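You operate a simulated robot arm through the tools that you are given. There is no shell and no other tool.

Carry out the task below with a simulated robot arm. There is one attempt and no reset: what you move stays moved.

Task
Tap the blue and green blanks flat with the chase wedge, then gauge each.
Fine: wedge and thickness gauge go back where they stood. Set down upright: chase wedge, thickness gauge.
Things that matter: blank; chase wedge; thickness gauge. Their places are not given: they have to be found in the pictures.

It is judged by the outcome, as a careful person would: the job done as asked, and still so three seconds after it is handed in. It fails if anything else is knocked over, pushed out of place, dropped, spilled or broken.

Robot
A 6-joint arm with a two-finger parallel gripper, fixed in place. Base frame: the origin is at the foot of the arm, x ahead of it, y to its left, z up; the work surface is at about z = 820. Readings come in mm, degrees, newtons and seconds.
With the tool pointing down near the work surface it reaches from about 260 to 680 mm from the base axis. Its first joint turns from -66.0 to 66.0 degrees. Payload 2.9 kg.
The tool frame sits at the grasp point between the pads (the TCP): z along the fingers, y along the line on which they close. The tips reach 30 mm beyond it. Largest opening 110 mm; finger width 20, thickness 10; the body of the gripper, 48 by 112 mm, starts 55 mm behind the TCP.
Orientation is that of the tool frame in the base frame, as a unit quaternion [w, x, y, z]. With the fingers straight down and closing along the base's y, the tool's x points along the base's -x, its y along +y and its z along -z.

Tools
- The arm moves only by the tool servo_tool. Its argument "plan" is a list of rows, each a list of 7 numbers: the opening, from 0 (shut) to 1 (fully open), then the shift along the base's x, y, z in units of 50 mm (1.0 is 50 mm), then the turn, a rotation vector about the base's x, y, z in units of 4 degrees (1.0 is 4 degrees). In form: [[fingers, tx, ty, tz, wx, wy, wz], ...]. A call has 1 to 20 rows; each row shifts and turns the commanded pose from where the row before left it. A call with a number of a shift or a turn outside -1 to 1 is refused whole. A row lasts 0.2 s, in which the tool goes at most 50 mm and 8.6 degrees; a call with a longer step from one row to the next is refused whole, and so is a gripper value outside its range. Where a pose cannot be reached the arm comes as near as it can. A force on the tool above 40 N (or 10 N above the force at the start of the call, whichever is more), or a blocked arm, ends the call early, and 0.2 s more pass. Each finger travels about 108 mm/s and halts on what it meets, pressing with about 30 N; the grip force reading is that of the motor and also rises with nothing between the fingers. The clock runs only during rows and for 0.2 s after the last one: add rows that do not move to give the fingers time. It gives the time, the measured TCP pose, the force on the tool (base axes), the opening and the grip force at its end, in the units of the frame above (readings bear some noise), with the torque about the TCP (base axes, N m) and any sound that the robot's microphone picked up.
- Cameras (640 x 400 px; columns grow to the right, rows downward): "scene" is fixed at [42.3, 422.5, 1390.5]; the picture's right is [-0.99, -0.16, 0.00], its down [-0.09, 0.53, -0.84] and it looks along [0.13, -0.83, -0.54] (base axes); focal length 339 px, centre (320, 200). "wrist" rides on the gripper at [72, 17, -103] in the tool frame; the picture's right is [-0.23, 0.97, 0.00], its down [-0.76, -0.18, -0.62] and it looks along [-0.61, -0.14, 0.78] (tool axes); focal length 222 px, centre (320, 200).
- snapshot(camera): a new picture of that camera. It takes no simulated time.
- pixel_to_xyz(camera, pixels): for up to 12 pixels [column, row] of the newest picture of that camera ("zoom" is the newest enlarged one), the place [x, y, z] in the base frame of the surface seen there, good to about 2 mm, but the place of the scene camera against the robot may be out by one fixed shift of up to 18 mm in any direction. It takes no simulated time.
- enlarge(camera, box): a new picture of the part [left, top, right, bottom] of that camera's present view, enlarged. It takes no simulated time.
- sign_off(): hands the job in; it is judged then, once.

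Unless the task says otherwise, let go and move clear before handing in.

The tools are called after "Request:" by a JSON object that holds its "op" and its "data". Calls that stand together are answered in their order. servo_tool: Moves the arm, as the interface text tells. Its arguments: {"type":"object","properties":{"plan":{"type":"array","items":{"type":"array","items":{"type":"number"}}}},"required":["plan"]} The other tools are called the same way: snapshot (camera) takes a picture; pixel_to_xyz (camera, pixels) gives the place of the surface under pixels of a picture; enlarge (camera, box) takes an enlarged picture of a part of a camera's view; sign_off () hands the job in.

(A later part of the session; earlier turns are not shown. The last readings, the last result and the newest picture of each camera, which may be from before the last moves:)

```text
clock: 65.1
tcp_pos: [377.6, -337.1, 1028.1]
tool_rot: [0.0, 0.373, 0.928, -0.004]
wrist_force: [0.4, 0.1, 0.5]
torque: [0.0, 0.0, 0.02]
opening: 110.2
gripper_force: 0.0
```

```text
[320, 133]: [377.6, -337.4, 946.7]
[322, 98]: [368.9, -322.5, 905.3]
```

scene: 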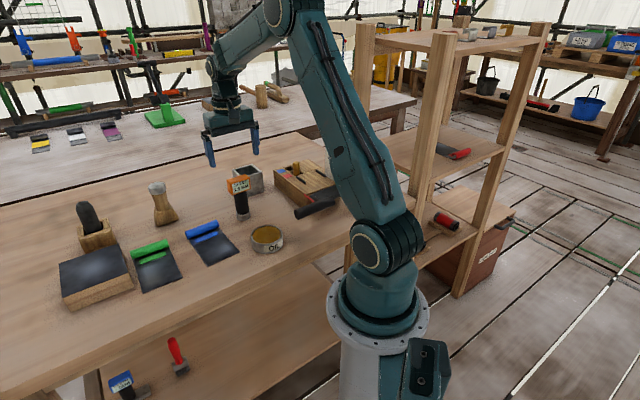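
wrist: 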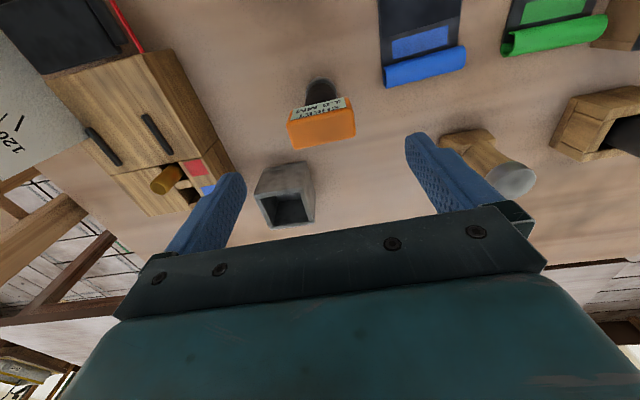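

The gauge is back in place (240,185 in scene, upright). I'll go back to the wedge, turning to yaw +40° on the way at safe height.

Request:
{"op": "servo_tool", "data": {"plan": [[1, 0.19, 0.059, 0, 0, 0, 1], [1, 0.19, 0.059, 0, 0, 0, 1], [1, 0.19, 0.059, 0, 0, 0, 1], [1, 0.19, 0.059, 0, 0, 0, 1], [1, 0.19, 0.059, 0, 0, 0, 1], [1, 0.19, 0.059, 0, 0, 0, 1], [1, 0.19, 0.059, 0, 0, 0, 1], [1, 0.19, 0.059, 0, 0, 0, 1], [1, 0.19, 0.059, 0, 0, 0, 1], [1, 0.19, 0.059, 0, 0, 0, 1], [1, 0.19, 0.059, 0, 0, 0, 1], [1, 0.19, 0.059, 0, 0, 0, 1], [1, 0.19, 0.059, 0, 0, 0, 1], [1, 0.19, 0.059, 0, 0, 0, 1], [1, 0.19, 0.059, 0, 0, 0, 1], [1, 0.19, 0.059, 0, 0, 0, 1], [1, 0.19, 0.059, 0, 0, 0, 1], [1, 0.19, 0.059, 0, 0, 0, 1], [1, 0.19, 0.059, 0, 0, 0, 1], [1, 0.19, 0.059, 0, 0, 0, 1]]}}

Request:
{"op": "servo_tool", "data": {"plan": [[1, 0.19, 0.059, 0, 0, 0, 1], [1, 0, 0, -0.4, 0, 0, 0], [1, 0, 0, 0, 0, 0, 0]]}}

Request:
{"op": "snapshot", "data": {"camera": "wrist"}}

Request:
{"op": "pixel_to_xyz", "data": {"camera": "wrist", "pixels": [[319, 142], [300, 142], [338, 142], [319, 130], [319, 155]]}}

```text
clock: 69.3
tcp_pos: [566.4, -276.4, 1029.2]
tool_rot: [0.002, -0.311, 0.95, -0.003]
wrist_force: [0.1, -0.7, 0.0]
torque: [0.0, 0.0, 0.05]
opening: 109.8
gripper_force: 0.1
```

```text
clock: 70.1
tcp_pos: [577.1, -273.7, 1007.8]
tool_rot: [0.003, -0.344, 0.939, -0.002]
wrist_force: [-0.3, 0.0, -0.3]
torque: [0.01, 0.01, 0.02]
opening: 110.1
gripper_force: 0.2
```

```text
taken
```

wrist: 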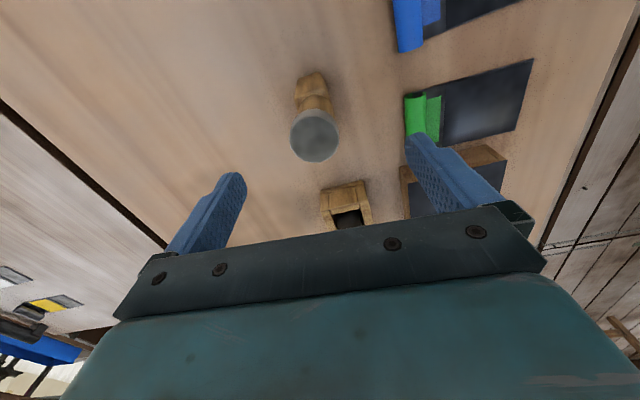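

```text
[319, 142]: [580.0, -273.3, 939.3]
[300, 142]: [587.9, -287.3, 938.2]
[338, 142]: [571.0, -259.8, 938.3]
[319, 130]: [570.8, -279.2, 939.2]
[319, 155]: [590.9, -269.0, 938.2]
```

The cap's centre is near (578.5,-279), about 5 mm from my line, so I'll correct for that, descend lower (z≈889, palm just above the cap) and grip.

Request:
{"op": "servo_tool", "data": {"plan": [[1, 0.03, -0.1, -0.5, 0, 0, 0], [1, 0, 0, -0.7, 0, 0, 0], [1, 0, 0, -0.7, 0, 0, 0], [1, 0, 0, -0.46, 0, 0, 0], [1, 0, 0, 0, 0, 0, 0], [0.7, 0, 0, 0, 0, 0, 0], [0.5, 0, 0, 0, 0, 0, 0], [0.3, 0, 0, 0, 0, 0, 0], [0.15, 0, 0, 0, 0, 0, 0], [0, 0, 0, 0, 0, 0, 0], [0, 0, 0, 0, 0, 0, 0], [0, 0, 0, 0, 0, 0, 0]]}}

Request:
{"op": "snapshot", "data": {"camera": "wrist"}}

```text
clock: 72.7
tcp_pos: [579.4, -278.4, 892.0]
tool_rot: [0.003, -0.343, 0.939, -0.003]
wrist_force: [0.0, -0.7, -0.8]
torque: [0.03, -0.01, -0.02]
opening: 39.4
gripper_force: 29.6
```

```text
taken
```

wrist: 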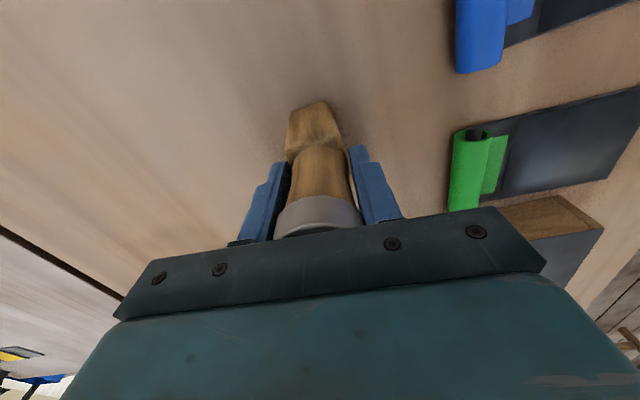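

The wedge is gripped at 39.4 mm with its foot about 72 mm below TCP. I'll carry it above the green curl again at z≈955.

Request:
{"op": "servo_tool", "data": {"plan": [[0, 0, 0, 0.4, 0, 0, 0], [0, 0, 0, 0.6, 0, 0, 0], [0, 0, 0, 0.5, 0, 0, 0], [0, -0.1, 0.6, 0, 0, 0, 0.5], [0, -0.16, 0.7, 0, 0, 0, 0.5], [0, -0.16, 0.7, 0, 0, 0, 0], [0, -0.16, 0.52, 0, 0, 0, 0], [0, 0, 0, -0.24, 0, 0, 0], [0, 0, 0, 0, 0, 0, 0]]}}

Request:
{"op": "servo_tool", "data": {"plan": [[0, 0, 0, -0.5, 0, 0, 0], [0, 0, 0, -0.8, 0, 0, 0], [0, 0, 0, 0.8, 0, 0, 0], [0, 0, 0, 0.5, 0, 0, 0], [0, 0, 0, 0, 0, 0, 0]]}}

Request:
{"op": "enlarge", "data": {"camera": "scene", "box": [90, 180, 230, 300]}}

```text
clock: 74.7
tcp_pos: [546.7, -154.6, 952.6]
tool_rot: [0.003, -0.376, 0.927, -0.003]
wrist_force: [-0.1, -0.9, -1.5]
torque: [0.02, -0.01, 0.0]
opening: 39.4
gripper_force: 29.7
```

```text
clock: 75.3
tcp_pos: [551.7, -154.5, 910.5]
tool_rot: [0.009, -0.377, 0.926, -0.006]
wrist_force: [-2.2, 0.8, 10.3]
torque: [0.04, 0.24, 0.05]
opening: 39.5
gripper_force: 30.6
stopped in row 2: the force on the tool passed its limit at 95 N (the readings are from after the stop); the commanded pose is now the measured one
```

```text
3.33 times, centred on (160, 240) of scene
```

zoom: 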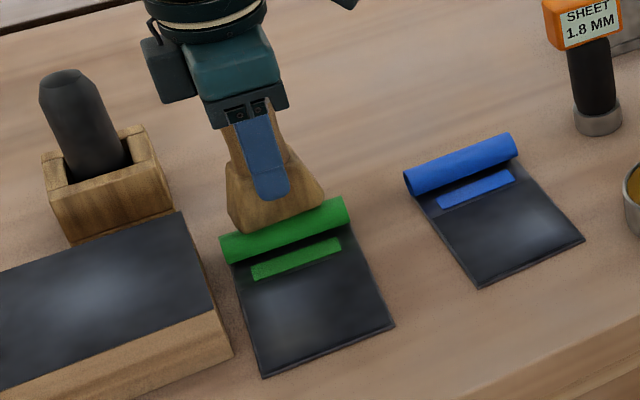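

That was a real 95 N blow and the roll is unaffected, so the roll is just a grip. Now I'll do a real blow on the green panel instead.

Request:
{"op": "servo_tool", "data": {"plan": [[0, 0, 0, 0.4, 0, 0, 0], [0, -0.3, 0.34, 0.3, 0, 0, 0], [0, -0.5, 0.5, 0, 0, 0, 0], [0, -0.4, 0.5, 0, 0, 0, 0], [0, 0, 0, -0.44, 0, 0, 0], [0, 0, 0, 0, 0, 0, 0]]}}

Request:
{"op": "servo_tool", "data": {"plan": [[0, 0, 0, -0.4, 0, 0, 0], [0, 0, 0, -0.5, 0, 0, 0], [0, 0, 0, 0.5, 0, 0, 0], [0, 0, 0, 0, 0, 0, 0]]}}

Request:
{"op": "enlarge", "data": {"camera": "scene", "box": [90, 180, 230, 300]}}

Request:
{"op": "snapshot", "data": {"camera": "wrist"}}

```text
clock: 76.7
tcp_pos: [491.7, -87.1, 922.2]
tool_rot: [0.008, -0.375, 0.927, -0.006]
wrist_force: [-0.9, 0.0, -0.9]
torque: [0.02, -0.01, 0.01]
opening: 39.4
gripper_force: 29.5
```

```text
clock: 77.3
tcp_pos: [492.0, -87.2, 888.9]
tool_rot: [0.01, -0.378, 0.926, -0.007]
wrist_force: [-1.5, -0.3, 10.3]
torque: [0.0, 0.28, 0.01]
opening: 39.4
gripper_force: 30.5
stopped in row 3: the force on the tool passed its limit at 65 N (the readings are from after the stop); the commanded pose is now the measured one
```

```text
3.33 times, centred on (160, 240) of scene
```

zoom: 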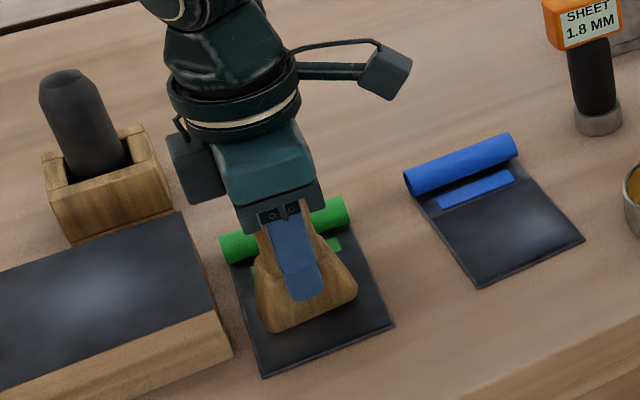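

```text
taken
```

wrist: 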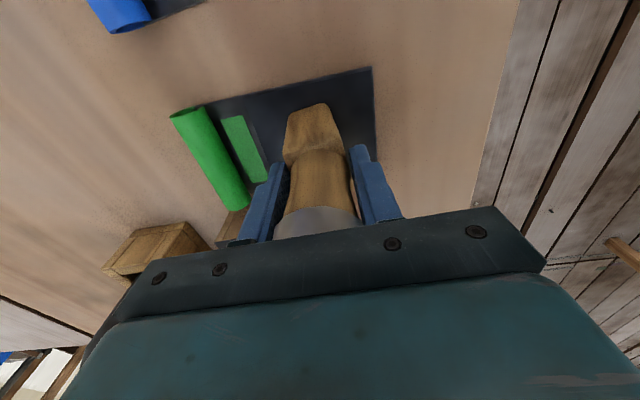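

A 65 N blow on the panel gave no sound either. I'll lift and look closely at both panels from the wrist camera for any mark or difference.

Request:
{"op": "servo_tool", "data": {"plan": [[0, 0, 0, 0.5, 0, 0, 0], [0, 0.2, -0.4, 0.7, 0, 0, 0], [0, 0.2, -0.8, 0.3, 0, 0, 0], [0, 0.2, -0.8, 0, 0, 0, 0], [0, 0.2, -0.3, 0, 0, 0, 0], [0, 0, 0, 0, 0, 0, 0]]}}

Request:
{"op": "snapshot", "data": {"camera": "wrist"}}

Request:
{"op": "enlarge", "data": {"camera": "wrist", "box": [340, 0, 500, 130]}}

Request:
{"op": "enlarge", "data": {"camera": "scene", "box": [130, 220, 250, 300]}}

```text
clock: 78.7
tcp_pos: [533.6, -204.2, 961.4]
tool_rot: [0.01, -0.376, 0.926, -0.007]
wrist_force: [-0.3, 0.2, -1.5]
torque: [0.0, -0.02, 0.02]
opening: 39.3
gripper_force: 29.9
```

```text
taken
```

wrist: 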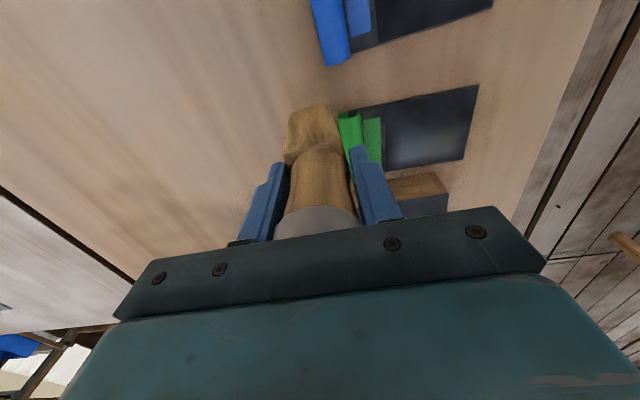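

```text
3.08 times, centred on (420, 65) of wrist
```

zoom: 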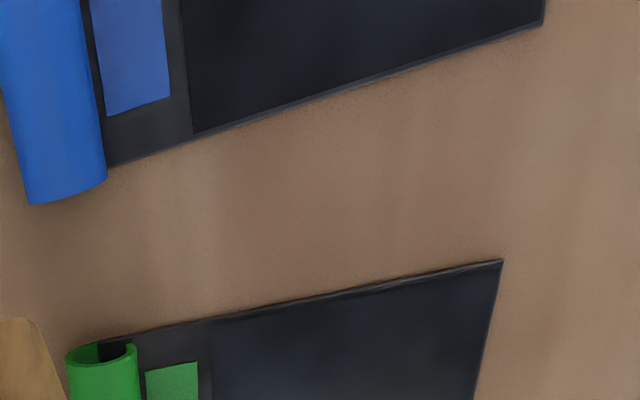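

```text
5.00 times, centred on (190, 260) of scene
```

zoom: 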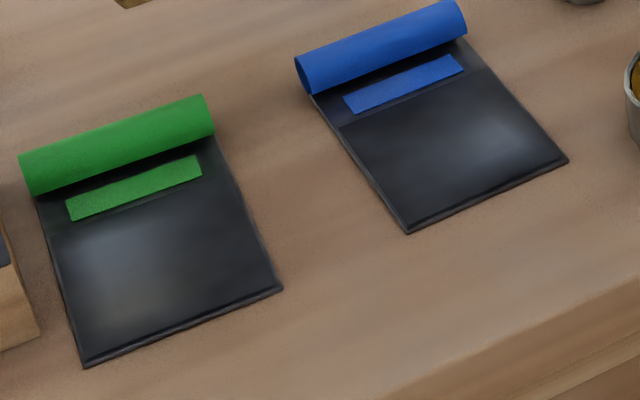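

The curl is a rigid C-shaped grip and the panel shows no change, so I'll treat tapping as firm even taps over each panel, as a careful worker would. First I level the small 1.4° tool tilt and move to hover over the first spot on green.

Request:
{"op": "servo_tool", "data": {"plan": [[0, 0, 0, 0, 0.04, 0.17, 0], [0, -0.1, 0.6, 0, 0.04, 0.17, 0], [0, -0.2, 0.7, 0, 0, 0, 0], [0, -0.32, 0.61, 0, 0, 0, 0], [0, 0, 0, -0.6, 0, 0, 0], [0, 0, 0, -0.54, 0, 0, 0], [0, 0, 0, 0, 0, 0, 0], [0, 0, 0, 0, 0, 0, 0]]}}

Request:
{"op": "enlarge", "data": {"camera": "scene", "box": [90, 180, 230, 300]}}

Request:
{"op": "snapshot", "data": {"camera": "wrist"}}

```text
clock: 80.5
tcp_pos: [500.2, -107.9, 904.7]
tool_rot: [0.0, -0.377, 0.926, 0.001]
wrist_force: [0.5, -0.1, -2.5]
torque: [-0.01, 0.04, 0.0]
opening: 39.2
gripper_force: 29.9
```

```text
3.33 times, centred on (160, 240) of scene
```

zoom: 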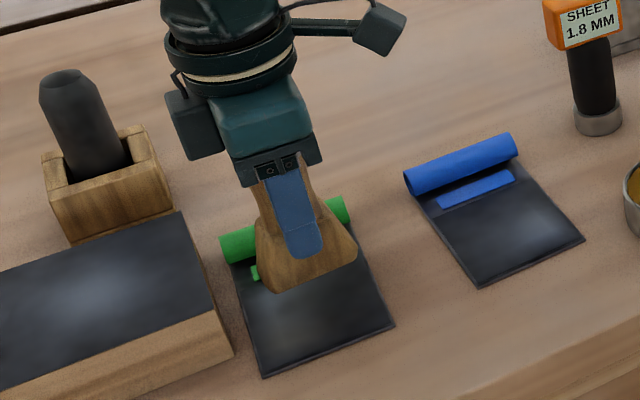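

```text
taken
```

wrist: 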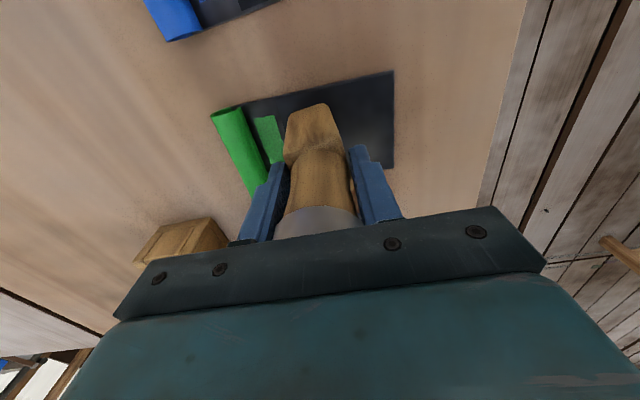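

The tool is level and the foot hovers over the first spot. I'll make the first tap with a brief dwell and check the force.

Request:
{"op": "servo_tool", "data": {"plan": [[0, 0, 0, -0.4, 0, 0, 0], [0, 0, 0, 0, 0, 0, 0]]}}

Request:
{"op": "servo_tool", "data": {"plan": [[0, 0, 0, 0.4, 0, 0, 0], [0, 0.252, 0.26, 0, 0, 0, 0], [0, 0, 0, 0, 0, 0, 0], [0, 0, 0, -0.4, 0, 0, 0], [0, 0, 0, 0, 0, 0, 0], [0, 0, 0, 0.4, 0, 0, 0], [0, -0.286, 0.306, 0, 0, 0, 0], [0, 0, 0, 0, 0, 0, 0], [0, 0, 0, -0.4, 0, 0, 0], [0, 0, 0, 0, 0, 0, 0]]}}

```text
clock: 81.1
tcp_pos: [504.2, -106.9, 889.5]
tool_rot: [0.002, -0.376, 0.926, 0.0]
wrist_force: [-10.6, 1.0, 29.6]
torque: [0.7, 0.13, 0.25]
opening: 39.2
gripper_force: 29.6
```

```text
clock: 83.3
tcp_pos: [499.6, -77.7, 888.0]
tool_rot: [0.002, -0.378, 0.926, 0.0]
wrist_force: [-0.6, 0.4, 5.7]
torque: [0.13, -0.04, 0.04]
opening: 39.2
gripper_force: 29.7
stopped in row 10: the force on the tool passed its limit at 44 N (the readings are from after the stop); the commanded pose is now the measured one
```

Taps 1–3 landed at 30–44 N. I'll carry on with spots 4–6 on green.

Request:
{"op": "servo_tool", "data": {"plan": [[0, 0, 0, 0.36, 0, 0, 0], [0, -0.252, -0.26, 0, 0, 0, 0], [0, 0, 0, 0, 0, 0, 0], [0, 0, 0, -0.4, 0, 0, 0], [0, 0, 0, 0, 0, 0, 0], [0, 0, 0, 0.4, 0, 0, 0], [0, -0.272, 0.292, 0, 0, 0, 0], [0, 0, 0, 0, 0, 0, 0], [0, 0, 0, -0.4, 0, 0, 0], [0, 0, 0, 0, 0, 0, 0]]}}

Request:
{"op": "servo_tool", "data": {"plan": [[0, 0, 0, 0.4, 0, 0, 0], [0, 0.252, 0.26, 0, 0, 0, 0], [0, 0, 0, 0, 0, 0, 0], [0, 0, 0, -0.4, 0, 0, 0], [0, 0, 0, 0, 0, 0, 0]]}}

Request:
{"op": "servo_tool", "data": {"plan": [[0, 0, 0, 0.4, 0, 0, 0], [0, 0, 0, 0, 0, 0, 0]]}}

Request:
{"op": "enlarge", "data": {"camera": "scene", "box": [90, 180, 230, 300]}}

```text
clock: 85.5
tcp_pos: [471.9, -76.3, 887.9]
tool_rot: [0.002, -0.378, 0.926, 0.0]
wrist_force: [-7.8, 0.4, 22.5]
torque: [0.41, 0.23, 0.11]
opening: 39.3
gripper_force: 30.0
```

```text
clock: 86.8
tcp_pos: [485.0, -63.8, 888.9]
tool_rot: [0.001, -0.378, 0.926, 0.0]
wrist_force: [-3.8, 1.7, 13.9]
torque: [0.34, 0.11, 0.07]
opening: 39.3
gripper_force: 29.7
```

```text
clock: 87.3
tcp_pos: [485.2, -63.8, 905.5]
tool_rot: [0.001, -0.378, 0.926, 0.0]
wrist_force: [0.5, 0.2, -0.9]
torque: [-0.01, 0.04, 0.0]
opening: 39.2
gripper_force: 30.2
```

```text
3.33 times, centred on (160, 240) of scene
```

zoom: 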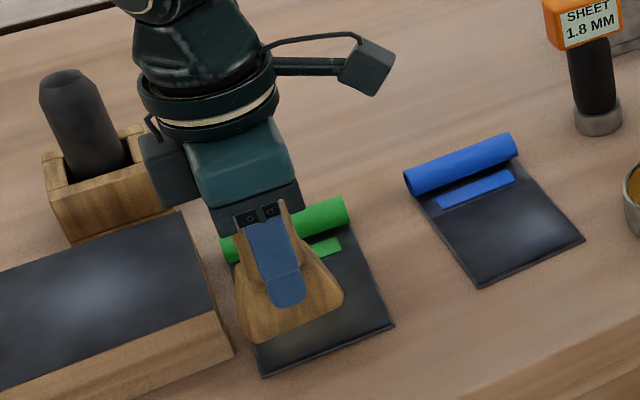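

Green's panel has now been tapped all over. I'll add one tap on the strip with the green patch, about (529,-130), clear of the roll, so no part of the blank is missed.

Request:
{"op": "servo_tool", "data": {"plan": [[0, 0, 0, 0.5, 0, 0, 0], [0, 0.44, -0.66, 0, 0, 0, 0], [0, 0.44, -0.66, 0, 0, 0, 0], [0, 0, 0, 0, 0, 0, 0], [0, 0, 0, -0.5, 0, 0, 0], [0, 0, 0, 0, 0, 0, 0]]}}

Request:
{"op": "enlarge", "data": {"camera": "scene", "box": [90, 180, 230, 300]}}

Request:
{"op": "enlarge", "data": {"camera": "wrist", "box": [220, 60, 460, 210]}}

```text
clock: 88.8
tcp_pos: [529.5, -131.0, 907.9]
tool_rot: [0.001, -0.378, 0.926, 0.0]
wrist_force: [0.9, -0.8, -1.3]
torque: [-0.01, 0.01, -0.03]
opening: 39.2
gripper_force: 29.9
```

```text
3.33 times, centred on (160, 240) of scene
```

zoom: 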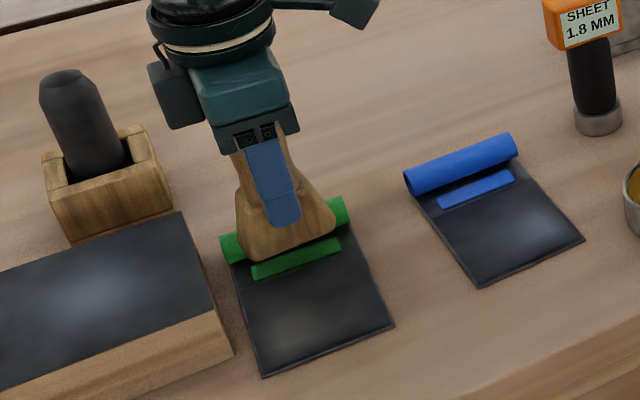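

```text
2.67 times, centred on (340, 135) of wrist
```

zoom: 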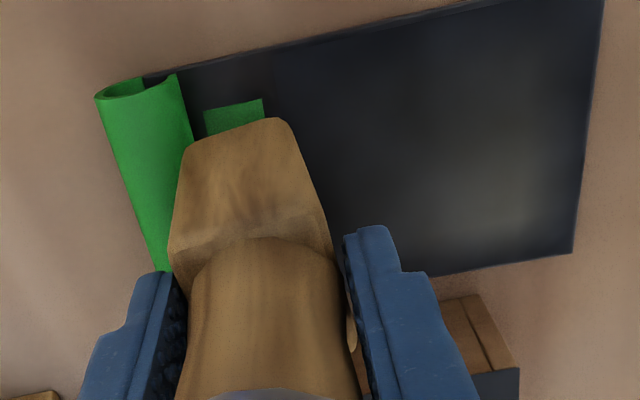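

The foot is over the green patch beside the roll. I'll shift 3 mm away from the roll and tap slowly.

Request:
{"op": "servo_tool", "data": {"plan": [[0, -0.04, 0.05, 0, 0, 0, 0], [0, 0, 0, -0.2, 0, 0, 0], [0, 0, 0, -0.24, 0, 0, 0], [0, 0, 0, 0, 0, 0, 0]]}}

Request:
{"op": "enlarge", "data": {"camera": "scene", "box": [90, 180, 230, 300]}}

Request:
{"op": "servo_tool", "data": {"plan": [[0, 0, 0, 0.4, 0, 0, 0], [0, 0, 0, 0.6, 0, 0, 0], [0, 0, 0, 0, 0, 0, 0]]}}

Request:
{"op": "enlarge", "data": {"camera": "scene", "box": [90, 180, 230, 300]}}

```text
clock: 89.8
tcp_pos: [529.3, -127.4, 888.2]
tool_rot: [0.003, -0.378, 0.926, 0.0]
wrist_force: [-12.9, 3.1, 37.7]
torque: [0.43, 0.64, 0.08]
opening: 39.4
gripper_force: 30.3
```

```text
3.33 times, centred on (160, 240) of scene
```

zoom: 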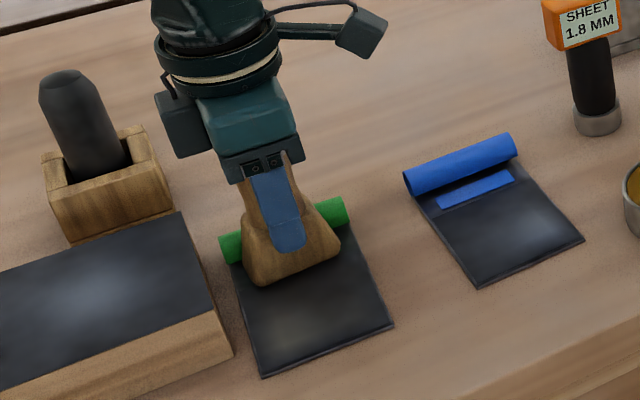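

```text
clock: 90.5
tcp_pos: [528.1, -125.0, 932.1]
tool_rot: [0.001, -0.378, 0.926, 0.001]
wrist_force: [-0.3, -0.2, -0.8]
torque: [-0.03, -0.04, 0.01]
opening: 39.5
gripper_force: 29.5
```

```text
3.33 times, centred on (160, 240) of scene
```

zoom: 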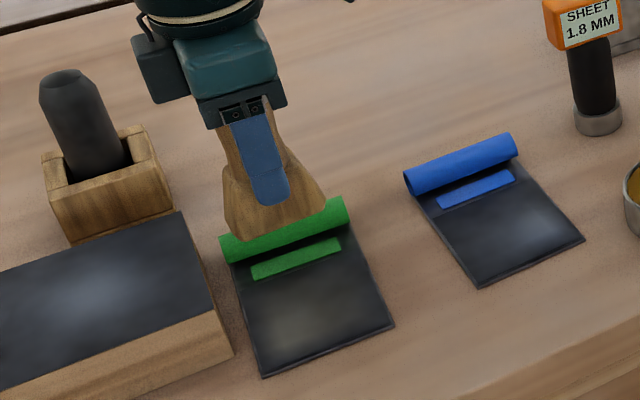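

No visible change, but green has had every kind of tap over roll, strip and panel. Now I'll do blue, starting above its roll centre near (458,-251), travelling at a foot height above everything on the way.

Request:
{"op": "servo_tool", "data": {"plan": [[0, 0, 0, 0.6, 0, 0, 0], [0, -0.3, -0.5, 0, 0, 0, 0.5], [0, -0.4, -0.7, 0, 0, 0, 0], [0, -0.4, -0.7, 0, 0, 0, 0], [0, -0.3, -0.58, 0, 0, 0, 0], [0, 0, 0, -0.7, 0, 0, 0], [0, 0, 0, 0, 0, 0, 0]]}}

Request:
{"op": "snapshot", "data": {"camera": "wrist"}}

Request:
{"op": "enlarge", "data": {"camera": "scene", "box": [130, 160, 270, 280]}}

```text
clock: 92.2
tcp_pos: [453.8, -250.3, 929.0]
tool_rot: [0.001, -0.393, 0.919, -0.001]
wrist_force: [-0.3, 0.2, -1.9]
torque: [-0.02, 0.01, -0.01]
opening: 39.2
gripper_force: 30.0
```

```text
taken
```

wrist: 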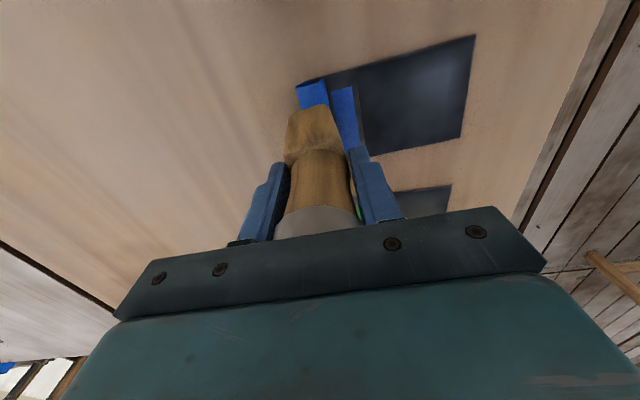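

```text
3.33 times, centred on (200, 220) of scene
```

zoom: 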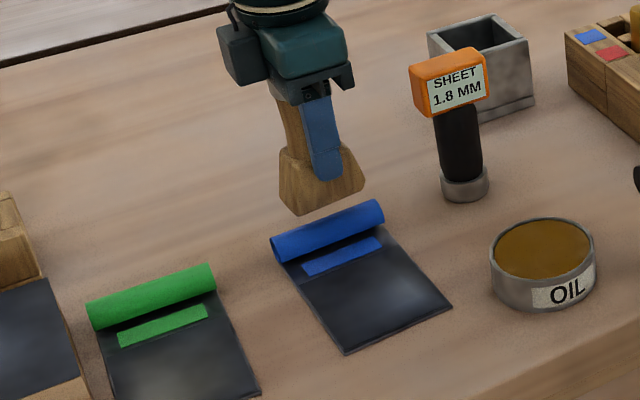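

The foot is lined up over the blue roll. I'll tap the roll and then lift to move onto the patch strip.

Request:
{"op": "servo_tool", "data": {"plan": [[0, 0.05, 0, -0.1, 0, 0, 0], [0, 0, 0, -0.42, 0, 0, 0], [0, 0, 0, 0, 0, 0, 0]]}}

Request:
{"op": "servo_tool", "data": {"plan": [[0, 0, 0, 0.5, 0, 0, 0], [0, 0, 0, 0, 0, 0, 0]]}}

Request:
{"op": "enlarge", "data": {"camera": "scene", "box": [130, 160, 270, 280]}}

```text
clock: 92.8
tcp_pos: [458.5, -250.0, 910.5]
tool_rot: [0.003, -0.393, 0.919, -0.002]
wrist_force: [-0.7, 0.2, 5.5]
torque: [0.19, 0.03, 0.03]
opening: 39.3
gripper_force: 30.0
stopped in row 3: the force on the tool passed its limit at 51 N (the readings are from after the stop); the commanded pose is now the measured one
```

```text
clock: 93.4
tcp_pos: [460.7, -248.5, 934.7]
tool_rot: [0.002, -0.394, 0.919, -0.001]
wrist_force: [-0.6, 0.5, -1.0]
torque: [-0.01, 0.01, 0.0]
opening: 39.1
gripper_force: 30.1
```

```text
3.33 times, centred on (200, 220) of scene
```

zoom: 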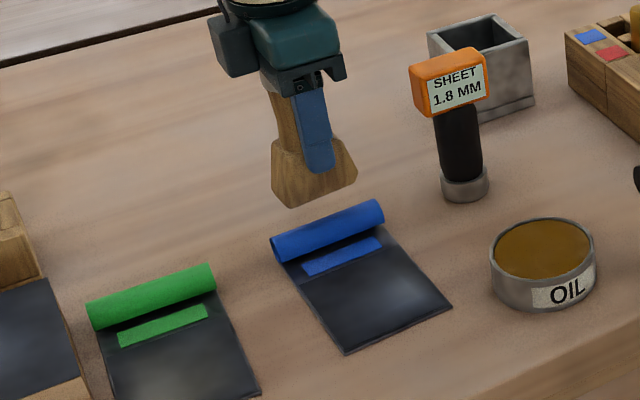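

The 51 N tap on the blue roll left everything in place. Next are the patch strip and then the panel of blue.

Request:
{"op": "servo_tool", "data": {"plan": [[0, -0.51, 0.44, 0, 0, 0, 0], [0, 0, 0, 0, 0, 0, 0], [0, 0, 0, -0.54, 0, 0, 0], [0, 0, 0, 0, 0, 0, 0], [0, 0, 0, -0.42, 0, 0, 0], [0, 0, 0, 0, 0, 0, 0]]}}

Request:
{"op": "servo_tool", "data": {"plan": [[0, 0, 0, 0.5, 0, 0, 0], [0, -0.59, 0.31, 0, 0, 0, 0], [0, 0, 0, -0.1, 0, 0, 0], [0, 0, 0, 0, 0, 0, 0], [0, 0, 0, -0.4, 0, 0, 0], [0, 0, 0, 0, 0, 0, 0]]}}

```text
clock: 94.8
tcp_pos: [435.1, -227.1, 889.1]
tool_rot: [0.002, -0.394, 0.919, 0.0]
wrist_force: [0.3, -0.1, -1.8]
torque: [0.03, 0.02, 0.04]
opening: 39.1
gripper_force: 30.2
```

```text
clock: 96.2
tcp_pos: [404.1, -213.3, 889.7]
tool_rot: [0.002, -0.393, 0.919, -0.002]
wrist_force: [-6.8, 4.8, 25.6]
torque: [0.5, 0.48, 0.05]
opening: 39.3
gripper_force: 29.8
```

The strip tap only just reached the surface, but the first panel tap landed at 26 N. I'll continue over the panel.

Request:
{"op": "servo_tool", "data": {"plan": [[0, 0, 0, 0.4, 0, 0, 0], [0, 0.248, 0.26, 0, 0, 0, 0], [0, 0, 0, 0, 0, 0, 0], [0, 0, 0, -0.4, 0, 0, 0], [0, 0, 0, 0, 0, 0, 0]]}}

Request:
{"op": "servo_tool", "data": {"plan": [[0, 0, 0, 0.4, 0, 0, 0], [0, -0.304, 0.29, 0, 0, 0, 0], [0, 0, 0, 0, 0, 0, 0], [0, 0, 0, -0.4, 0, 0, 0], [0, 0, 0, 0, 0, 0, 0]]}}

Request:
{"op": "servo_tool", "data": {"plan": [[0, 0, 0, 0.4, 0, 0, 0], [0, -0.248, -0.26, 0, 0, 0, 0], [0, 0, 0, 0, 0, 0, 0], [0, 0, 0, -0.4, 0, 0, 0], [0, 0, 0, 0, 0, 0, 0]]}}

```text
clock: 97.4
tcp_pos: [417.7, -198.9, 887.7]
tool_rot: [0.003, -0.394, 0.919, -0.003]
wrist_force: [-7.5, 2.8, 31.6]
torque: [0.46, 0.64, 0.08]
opening: 39.1
gripper_force: 29.8
```

```text
clock: 98.6
tcp_pos: [401.7, -185.4, 889.2]
tool_rot: [0.002, -0.395, 0.919, -0.001]
wrist_force: [-4.2, 2.0, 9.9]
torque: [0.3, 0.23, 0.02]
opening: 39.4
gripper_force: 29.9
```

```text
clock: 100.0
tcp_pos: [389.7, -199.7, 889.2]
tool_rot: [0.003, -0.393, 0.919, -0.002]
wrist_force: [-2.1, 0.7, 6.3]
torque: [0.18, 0.21, 0.02]
opening: 39.3
gripper_force: 30.0
stopped in row 5: the force on the tool passed its limit at 42 N (the readings are from after the stop); the commanded pose is now the measured one
```

Taps at 32, 10 and 42 N landed. Next come the two outer spots, then one firmer tap at the centre.

Request:
{"op": "servo_tool", "data": {"plan": [[0, 0, 0, 0.34, 0, 0, 0], [0, -0.29, 0.276, 0, 0, 0, 0], [0, 0, 0, 0, 0, 0, 0], [0, 0, 0, -0.42, 0, 0, 0], [0, 0, 0, 0, 0, 0, 0]]}}

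Request:
{"op": "servo_tool", "data": {"plan": [[0, 0, 0, 0.4, 0, 0, 0], [0, 0.248, 0.26, 0, 0, 0, 0], [0, 0, 0, 0, 0, 0, 0], [0, 0, 0, -0.42, 0, 0, 0], [0, 0, 0, 0, 0, 0, 0]]}}

Request:
{"op": "servo_tool", "data": {"plan": [[0, 0, 0, 0.6, 0, 0, 0], [0, 0.17, -0.4, 0, 0, 0, 0], [0, 0, 0, 0, 0, 0, 0], [0, 0, 0, 0, 0, 0, 0]]}}

Request:
{"op": "enlarge", "data": {"camera": "scene", "box": [130, 160, 270, 280]}}

```text
clock: 101.1
tcp_pos: [374.5, -183.7, 889.0]
tool_rot: [0.003, -0.394, 0.919, -0.002]
wrist_force: [-2.8, 0.1, 7.6]
torque: [0.14, 0.29, 0.02]
opening: 39.0
gripper_force: 30.3
stopped in row 5: the force on the tool passed its limit at 45 N (the readings are from after the stop); the commanded pose is now the measured one
```

```text
clock: 102.3
tcp_pos: [388.3, -171.3, 888.6]
tool_rot: [0.004, -0.394, 0.919, -0.004]
wrist_force: [-9.8, 1.9, 39.6]
torque: [0.38, 0.88, 0.01]
opening: 39.4
gripper_force: 30.0
```

```text
clock: 103.3
tcp_pos: [394.7, -192.5, 916.5]
tool_rot: [0.003, -0.395, 0.919, -0.003]
wrist_force: [0.3, 0.3, -0.9]
torque: [-0.05, -0.03, 0.0]
opening: 39.3
gripper_force: 30.1
```

```text
3.33 times, centred on (200, 220) of scene
```

zoom: 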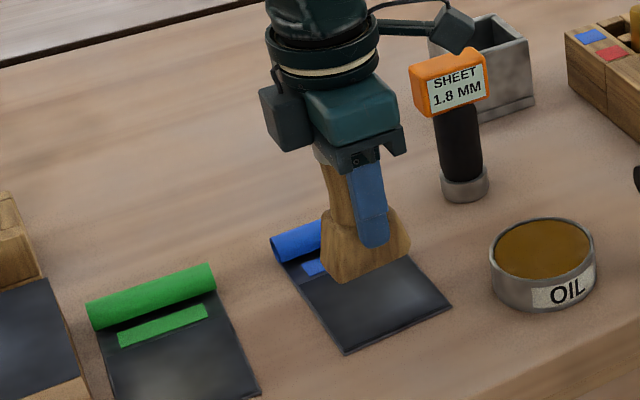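

Over blue's centre now. I'll give three crisp taps in succession here.

Request:
{"op": "servo_tool", "data": {"plan": [[0, 0, 0, -0.3, 0, 0, 0], [0, 0, 0, -0.3, 0, 0, 0], [0, 0, 0, 0, 0, 0, 0], [0, 0, 0, 0.3, 0, 0, 0], [0, 0, 0, 0, 0, 0, 0], [0, 0, 0, -0.31, 0, 0, 0], [0, 0, 0, 0, 0, 0, 0], [0, 0, 0, 0.3, 0, 0, 0], [0, 0, 0, 0, 0, 0, 0], [0, 0, 0, -0.31, 0, 0, 0], [0, 0, 0, 0, 0, 0, 0]]}}

Request:
{"op": "servo_tool", "data": {"plan": [[0, 0, 0, 0.6, 0, 0, 0], [0, 0, 0, 0.6, 0, 0, 0], [0, 0, 0, 0, 0, 0, 0]]}}

Request:
{"op": "enlarge", "data": {"camera": "scene", "box": [130, 160, 270, 280]}}

Request:
{"op": "snapshot", "data": {"camera": "wrist"}}

```text
clock: 105.7
tcp_pos: [396.3, -191.5, 889.0]
tool_rot: [0.005, -0.394, 0.919, -0.004]
wrist_force: [-2.5, 2.1, 6.6]
torque: [0.08, 0.28, 0.0]
opening: 39.4
gripper_force: 29.7
stopped in row 11: the force on the tool passed its limit at 43 N (the readings are from after the stop); the commanded pose is now the measured one
```

```text
clock: 106.5
tcp_pos: [396.1, -189.3, 946.7]
tool_rot: [0.004, -0.394, 0.919, -0.004]
wrist_force: [0.1, 0.2, -2.5]
torque: [0.0, 0.0, 0.0]
opening: 39.6
gripper_force: 29.8
```

```text
3.33 times, centred on (200, 220) of scene
```

zoom: 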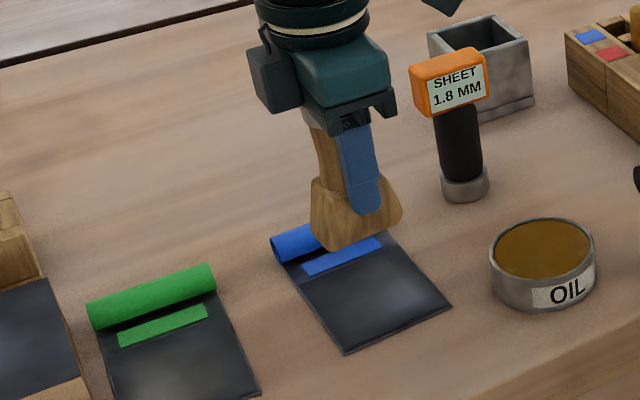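

```text
taken
```

wrist: 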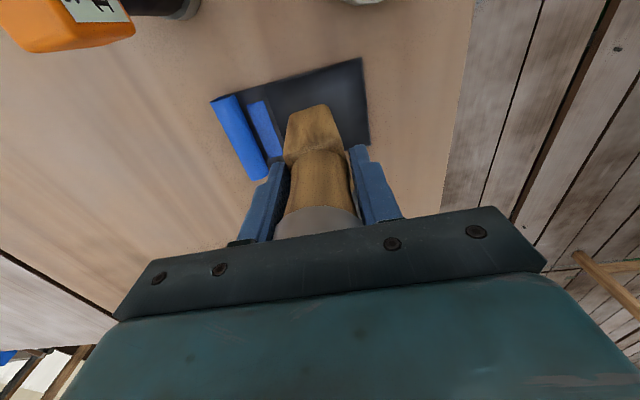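

Both blanks look the same as before. Before moving on, I'll rule out that the curl needs a series of definite taps, with five clean taps on the blue roll.

Request:
{"op": "servo_tool", "data": {"plan": [[0, 0.3, -0.3, 0.2, 0.05, 0.12, 0], [0, 0.5, -0.5, 0, 0, 0, 0], [0, 0.44, -0.42, 0, 0, 0, 0], [0, 0, 0, -0.6, 0, 0, 0], [0, 0, 0, 0, 0, 0, 0]]}}

Request:
{"op": "servo_tool", "data": {"plan": [[0, 0, 0, -0.38, 0, 0, 0], [0, 0, 0, 0, 0, 0, 0], [0, 0, 0, 0.36, 0, 0, 0], [0, 0, 0, 0, 0, 0, 0], [0, 0, 0, -0.36, 0, 0, 0], [0, 0, 0, 0, 0, 0, 0], [0, 0, 0, 0.36, 0, 0, 0], [0, 0, 0, 0, 0, 0, 0], [0, 0, 0, -0.36, 0, 0, 0], [0, 0, 0, 0, 0, 0, 0], [0, 0, 0, 0.36, 0, 0, 0], [0, 0, 0, 0, 0, 0, 0], [0, 0, 0, -0.36, 0, 0, 0], [0, 0, 0, 0, 0, 0, 0]]}}

Request:
{"op": "enlarge", "data": {"camera": "scene", "box": [130, 160, 270, 280]}}

```text
clock: 107.7
tcp_pos: [456.7, -252.7, 927.1]
tool_rot: [0.002, -0.394, 0.919, 0.0]
wrist_force: [-0.1, -0.5, -0.6]
torque: [0.03, -0.01, 0.03]
opening: 39.4
gripper_force: 30.0
```

```text
clock: 110.7
tcp_pos: [459.9, -252.6, 911.0]
tool_rot: [0.003, -0.394, 0.919, -0.002]
wrist_force: [-7.7, 6.1, 27.2]
torque: [0.59, 0.58, 0.07]
opening: 39.3
gripper_force: 29.9
```

```text
3.33 times, centred on (200, 220) of scene
```

zoom: 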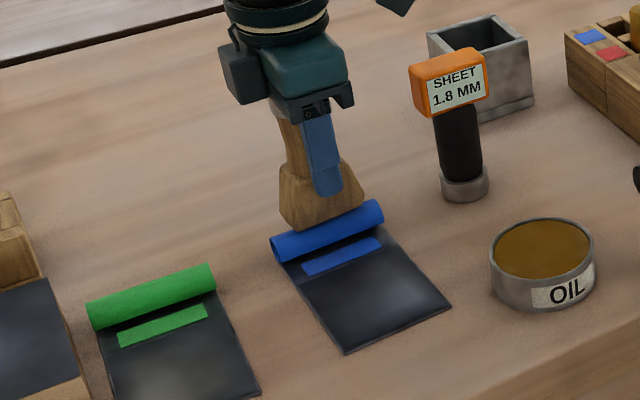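

Four definite 27 N taps changed nothing, so the roll is a grip and tapping has been done thoroughly on both. Now I'll return the wedge to its original home (577,-275, yaw 40°).

Request:
{"op": "servo_tool", "data": {"plan": [[0, 0, 0, 0.5, 0, 0, 0], [0, 0, 0, 0.9, 0.03, 0.06, 0], [0, 0.5, -0.1, 0.1, 0, 0, -0.525], [0, 0.8, -0.16, 0, 0, 0, -0.525], [0, 0.7, -0.14, 0, 0, 0, -0.525], [0, 0.37, -0.06, 0, 0, 0, 0], [0, 0, 0, 0, 0, 0, 0], [0, 0, 0, 0, 0, 0, 0]]}}

```text
clock: 112.5
tcp_pos: [577.2, -275.4, 982.4]
tool_rot: [-0.001, -0.343, 0.939, 0.001]
wrist_force: [-0.2, 0.2, -0.1]
torque: [0.02, -0.01, 0.0]
opening: 39.1
gripper_force: 30.0
```

The wedge is above home at (577.2,-275.4) with yaw 40.1°. I'll lower to just above the bench (expected touch near z≈885).

Request:
{"op": "servo_tool", "data": {"plan": [[0, 0, 0, -0.7, 0, 0, 0], [0, 0, 0, -0.7, 0, 0, 0], [0, 0, 0, -0.38, 0, 0, 0], [0, 0, 0, -0.06, 0, 0, 0], [0, 0, 0, 0, 0, 0, 0]]}}

Request:
{"op": "servo_tool", "data": {"plan": [[0, 0, 0, -0.04, 0, 0, 0], [0, 0, 0, -0.03, 0, 0, 0], [0, 0, 0, 0, 0, 0, 0]]}}

```text
clock: 113.7
tcp_pos: [576.3, -276.6, 890.9]
tool_rot: [0.0, -0.343, 0.939, 0.002]
wrist_force: [0.5, -0.7, -1.3]
torque: [0.03, -0.01, -0.02]
opening: 39.1
gripper_force: 30.1
```

```text
clock: 114.5
tcp_pos: [576.4, -275.3, 887.3]
tool_rot: [0.0, -0.342, 0.94, 0.002]
wrist_force: [0.1, 0.1, -1.4]
torque: [0.03, -0.01, 0.03]
opening: 39.4
gripper_force: 29.4
```

Not touching yet at 887.3, so I'll keep lowering by about 1 mm per row.

Request:
{"op": "servo_tool", "data": {"plan": [[0, 0, 0, -0.025, 0, 0, 0], [0, 0, 0, -0.025, 0, 0, 0], [0, 0, 0, 0, 0, 0, 0]]}}

```text
clock: 115.3
tcp_pos: [576.3, -275.0, 885.0]
tool_rot: [0.0, -0.343, 0.939, 0.001]
wrist_force: [-0.6, 0.4, -1.3]
torque: [0.01, 0.0, 0.04]
opening: 39.0
gripper_force: 29.7
```

Request:
{"op": "servo_tool", "data": {"plan": [[0, 0, 0, -0.025, 0, 0, 0], [0, 0, 0, -0.02, 0, 0, 0], [0, 0, 0, 0, 0, 0, 0]]}}

```text
clock: 116.1
tcp_pos: [577.2, -275.6, 885.7]
tool_rot: [0.001, -0.343, 0.939, 0.001]
wrist_force: [-0.6, 1.3, 7.3]
torque: [0.26, -0.08, 0.02]
opening: 39.3
gripper_force: 30.1
```

The foot has touched (7 N at z 885.7). I'll release and rise straight up.

Request:
{"op": "servo_tool", "data": {"plan": [[0.4, 0, 0, 0, 0, 0, 0], [0.6, 0, 0, 0, 0, 0, 0], [0.9, 0, 0, 0, 0, 0, 0], [1, 0, 0, 0, 0, 0, 0], [1, 0, 0, 0.4, 0, 0, 0], [1, 0, 0, 0.8, 0, 0, 0], [1, 0, 0, 0.9, 0, 0, 0], [1, 0, 0, 0.4, 0, 0, 0], [1, 0, 0, 0, 0, 0, 0]]}}

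Request:
{"op": "snapshot", "data": {"camera": "wrist"}}

Request:
{"op": "snapshot", "data": {"camera": "scene"}}

Request:
{"op": "pixel_to_xyz", "data": {"camera": "wrist", "pixels": [[319, 137], [319, 142], [300, 137], [335, 137]]}}

```text
clock: 118.1
tcp_pos: [576.4, -276.6, 1008.5]
tool_rot: [-0.001, -0.343, 0.939, 0.001]
wrist_force: [0.2, -0.3, 0.3]
torque: [-0.01, 0.01, 0.02]
opening: 110.0
gripper_force: 0.0
```

```text
taken
```

wrist: 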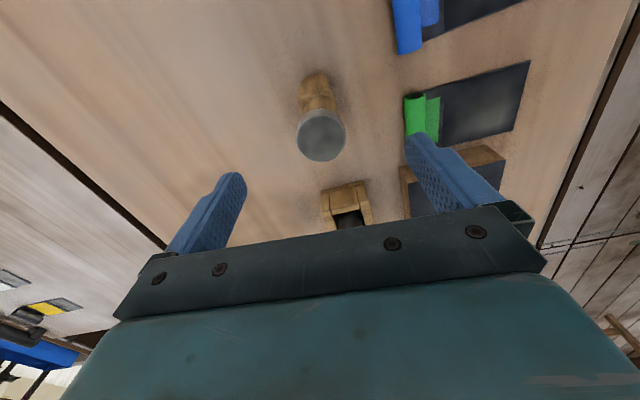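

```text
taken
```

scene: 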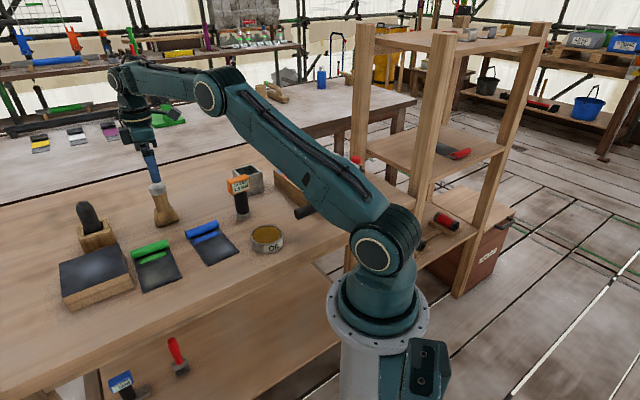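

```text
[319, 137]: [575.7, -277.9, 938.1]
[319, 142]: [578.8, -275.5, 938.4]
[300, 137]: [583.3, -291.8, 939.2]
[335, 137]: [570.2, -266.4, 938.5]
```

The wedge stands upright within about 2 mm of its original spot. I'll go back to the gauge, turning to yaw -44°.

Request:
{"op": "servo_tool", "data": {"plan": [[1, -0.19, -0.056, 0.4, 0, 0, -1], [1, -0.19, -0.056, 0, 0, 0, -1], [1, -0.19, -0.056, 0, 0, 0, -1], [1, -0.19, -0.056, 0, 0, 0, -1], [1, -0.19, -0.056, 0, 0, 0, -1], [1, -0.19, -0.056, 0, 0, 0, -1], [1, -0.19, -0.056, 0, 0, 0, -1], [1, -0.19, -0.056, 0, 0, 0, -1], [1, -0.19, -0.056, 0, 0, 0, -1], [1, -0.19, -0.056, 0, 0, 0, -1], [1, -0.19, -0.056, 0, 0, 0, -1], [1, -0.19, -0.056, 0, 0, 0, -1], [1, -0.19, -0.056, 0, 0, 0, -1], [1, -0.19, -0.056, 0, 0, 0, -1], [1, -0.19, -0.056, 0, 0, 0, -1], [1, -0.19, -0.056, 0, 0, 0, -1], [1, -0.19, -0.056, 0, 0, 0, -1], [1, -0.19, -0.056, 0, 0, 0, -1], [1, -0.19, -0.056, 0, 0, 0, -1], [1, -0.19, -0.056, 0, 0, 0, -1]]}}

Request:
{"op": "servo_tool", "data": {"plan": [[1, -0.2, -0.056, 0, 0, 0, -1], [1, 0, 0, 0, 0, 0, 0], [1, 0, 0, 0, 0, 0, 0]]}}

Request:
{"op": "snapshot", "data": {"camera": "wrist"}}

Request:
{"op": "pixel_to_xyz", "data": {"camera": "wrist", "pixels": [[320, 133], [295, 133], [345, 125], [322, 98]]}}

```text
clock: 122.3
tcp_pos: [386.6, -331.6, 1028.1]
tool_rot: [0.002, 0.341, 0.94, 0.0]
wrist_force: [0.2, -0.3, 0.2]
torque: [0.01, 0.01, 0.0]
opening: 110.0
gripper_force: 0.0
```

```text
clock: 123.1
tcp_pos: [375.6, -334.5, 1028.0]
tool_rot: [0.0, 0.374, 0.928, 0.001]
wrist_force: [-0.4, -0.1, 0.2]
torque: [0.02, 0.04, -0.02]
opening: 110.0
gripper_force: 0.1
```

```text
taken
```

wrist: 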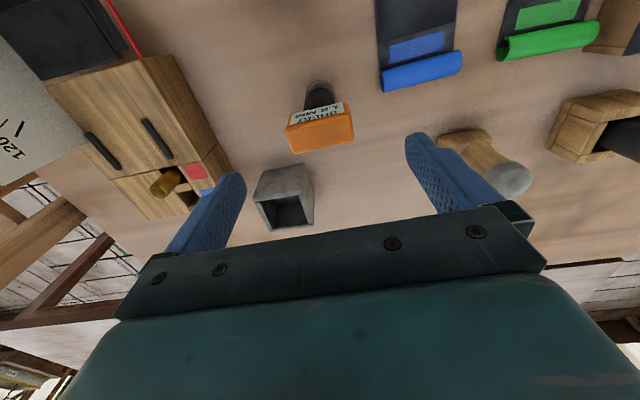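

```text
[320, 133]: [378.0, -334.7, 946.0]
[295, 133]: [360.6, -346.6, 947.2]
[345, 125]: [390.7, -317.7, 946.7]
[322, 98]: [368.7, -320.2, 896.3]
```

The gauge head is centred at about (376,-335). I'll descend to z≈928 and grip its ends as before.

Request:
{"op": "servo_tool", "data": {"plan": [[1, 0.01, -0.01, -0.5, 0, 0, 0], [1, 0, 0, -0.7, 0, 0, 0], [1, 0, 0, -0.7, 0, 0, 0], [1, 0, 0, -0.1, 0, 0, 0], [1, 0, 0, 0, 0, 0, 0], [0.8, 0, 0, 0, 0, 0, 0], [0.65, 0, 0, 0, 0, 0, 0], [0.5, 0, 0, 0, 0, 0, 0], [0.3, 0, 0, 0, 0, 0, 0], [0.1, 0, 0, 0, 0, 0, 0], [0, 0, 0, 0, 0, 0, 0], [0, 0, 0, 0, 0, 0, 0]]}}

Request:
{"op": "servo_tool", "data": {"plan": [[0, 0, 0, 0.3, 0, 0, 0], [0, 0, 0, 0.5, 0, 0, 0], [0, 0, 0, 0.4, 0, 0, 0], [0, 0.1, 0.7, 0, 0, 0, 0], [0, 0.1, 0.8, 0, 0, 0, 0], [0, 0.1, 0.8, 0, 0, 0, 0], [0, 0.1, 0.6, 0, 0, 0, 0], [0, 0, 0, 0, 0, 0, 0], [0, 0, 0, 0, 0, 0, 0]]}}

Request:
{"op": "snapshot", "data": {"camera": "wrist"}}

```text
clock: 125.7
tcp_pos: [376.0, -334.8, 929.7]
tool_rot: [0.001, 0.374, 0.927, 0.0]
wrist_force: [0.9, 0.8, 0.5]
torque: [-0.02, -0.06, 0.03]
opening: 57.6
gripper_force: 30.2
```

```text
clock: 127.7
tcp_pos: [394.1, -188.4, 988.2]
tool_rot: [0.0, 0.373, 0.928, 0.001]
wrist_force: [-0.3, -0.7, -2.2]
torque: [-0.03, 0.0, 0.03]
opening: 57.6
gripper_force: 29.7
```

```text
taken
```

wrist: 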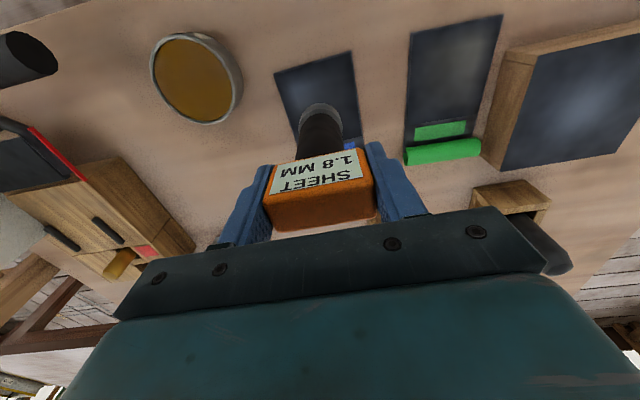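

The gauge is over the blue panel with foot ~55 mm up. I'll lower it gently onto the tapped blue sheet.

Request:
{"op": "servo_tool", "data": {"plan": [[0, 0, 0, -0.5, 0, 0, 0], [0, 0, 0, -0.4, 0, 0, 0], [0, 0, 0, -0.1, 0, 0, 0], [0, 0, 0, -0.05, 0, 0, 0], [0, 0, 0, -0.04, 0, 0, 0], [0, 0, 0, -0.03, 0, 0, 0], [0, 0, 0, 0, 0, 0, 0]]}}

Request:
{"op": "enlarge", "data": {"camera": "scene", "box": [120, 170, 260, 300]}}

Request:
{"op": "enlarge", "data": {"camera": "wrist", "box": [220, 60, 460, 230]}}

```text
clock: 129.3
tcp_pos: [397.1, -191.3, 933.0]
tool_rot: [0.002, 0.373, 0.928, 0.001]
wrist_force: [-6.4, 1.9, 19.4]
torque: [0.12, 0.66, -0.07]
opening: 57.7
gripper_force: 30.2
```

```text
3.08 times, centred on (190, 235) of scene
```

zoom: 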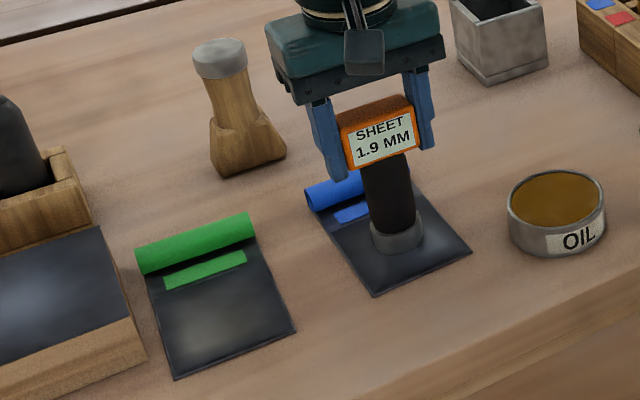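

```text
2.35 times, centred on (340, 145) of wrist
```

zoom: 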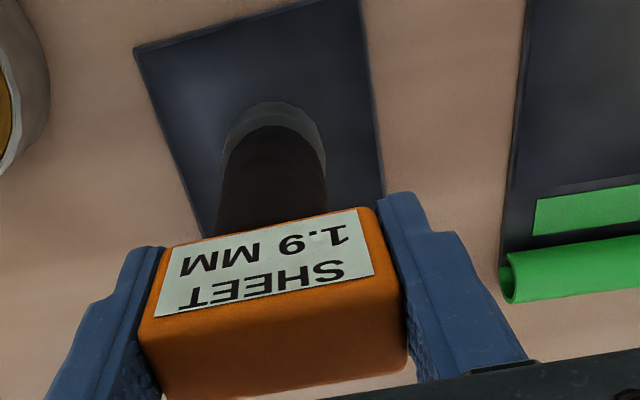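

Blue now reads 1.9 MM (1.8 before, so just measurement scatter). Next I'll gauge green again at about (492,-88).

Request:
{"op": "servo_tool", "data": {"plan": [[0, 0, 0, 0.5, 0, 0, 0], [0, 0, 0, 0.5, 0, 0, 0], [0, 0.5, 0.5, 0, 0, 0, 0], [0, 0.5, 0.5, 0, 0, 0, 0], [0, 0.5, 0.5, 0, 0, 0, 0], [0, 0.44, 0.52, 0, 0, 0, 0], [0, 0, 0, 0, 0, 0, 0], [0, 0, 0, -0.5, 0, 0, 0], [0, 0, 0, -0.4, 0, 0, 0], [0, 0, 0, 0, 0, 0, 0], [0, 0, 0, -0.05, 0, 0, 0], [0, 0, 0, -0.04, 0, 0, 0], [0, 0, 0, -0.02, 0, 0, 0], [0, 0, 0, 0, 0, 0, 0]]}}

Request:
{"op": "enlarge", "data": {"camera": "scene", "box": [90, 170, 230, 300]}}

Request:
{"op": "snapshot", "data": {"camera": "wrist"}}

```text
clock: 132.3
tcp_pos: [494.9, -88.0, 935.8]
tool_rot: [0.004, 0.373, 0.928, 0.001]
wrist_force: [-2.9, 3.0, 28.0]
torque: [0.1, 0.45, 0.01]
opening: 58.1
gripper_force: 30.1
```

```text
3.08 times, centred on (160, 235) of scene
```

zoom: 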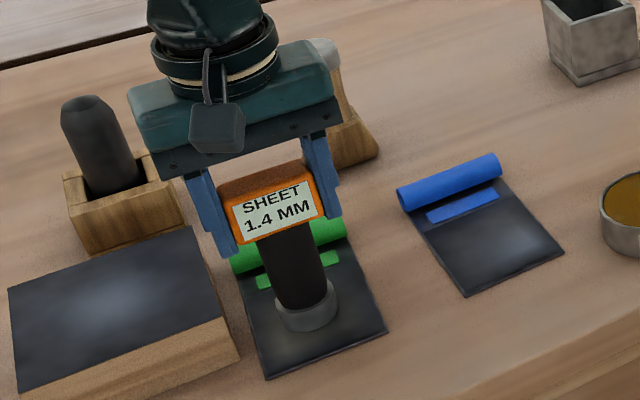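

```text
taken
```

wrist: 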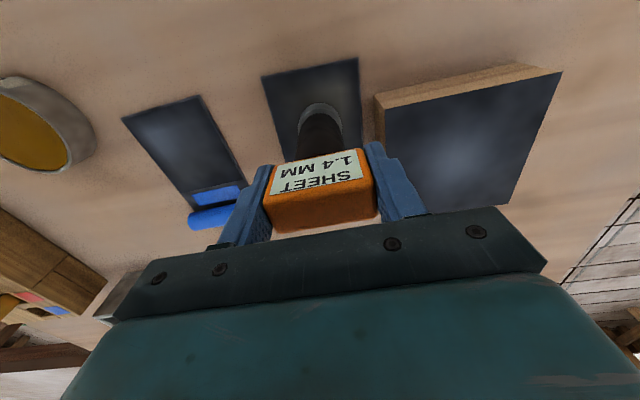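

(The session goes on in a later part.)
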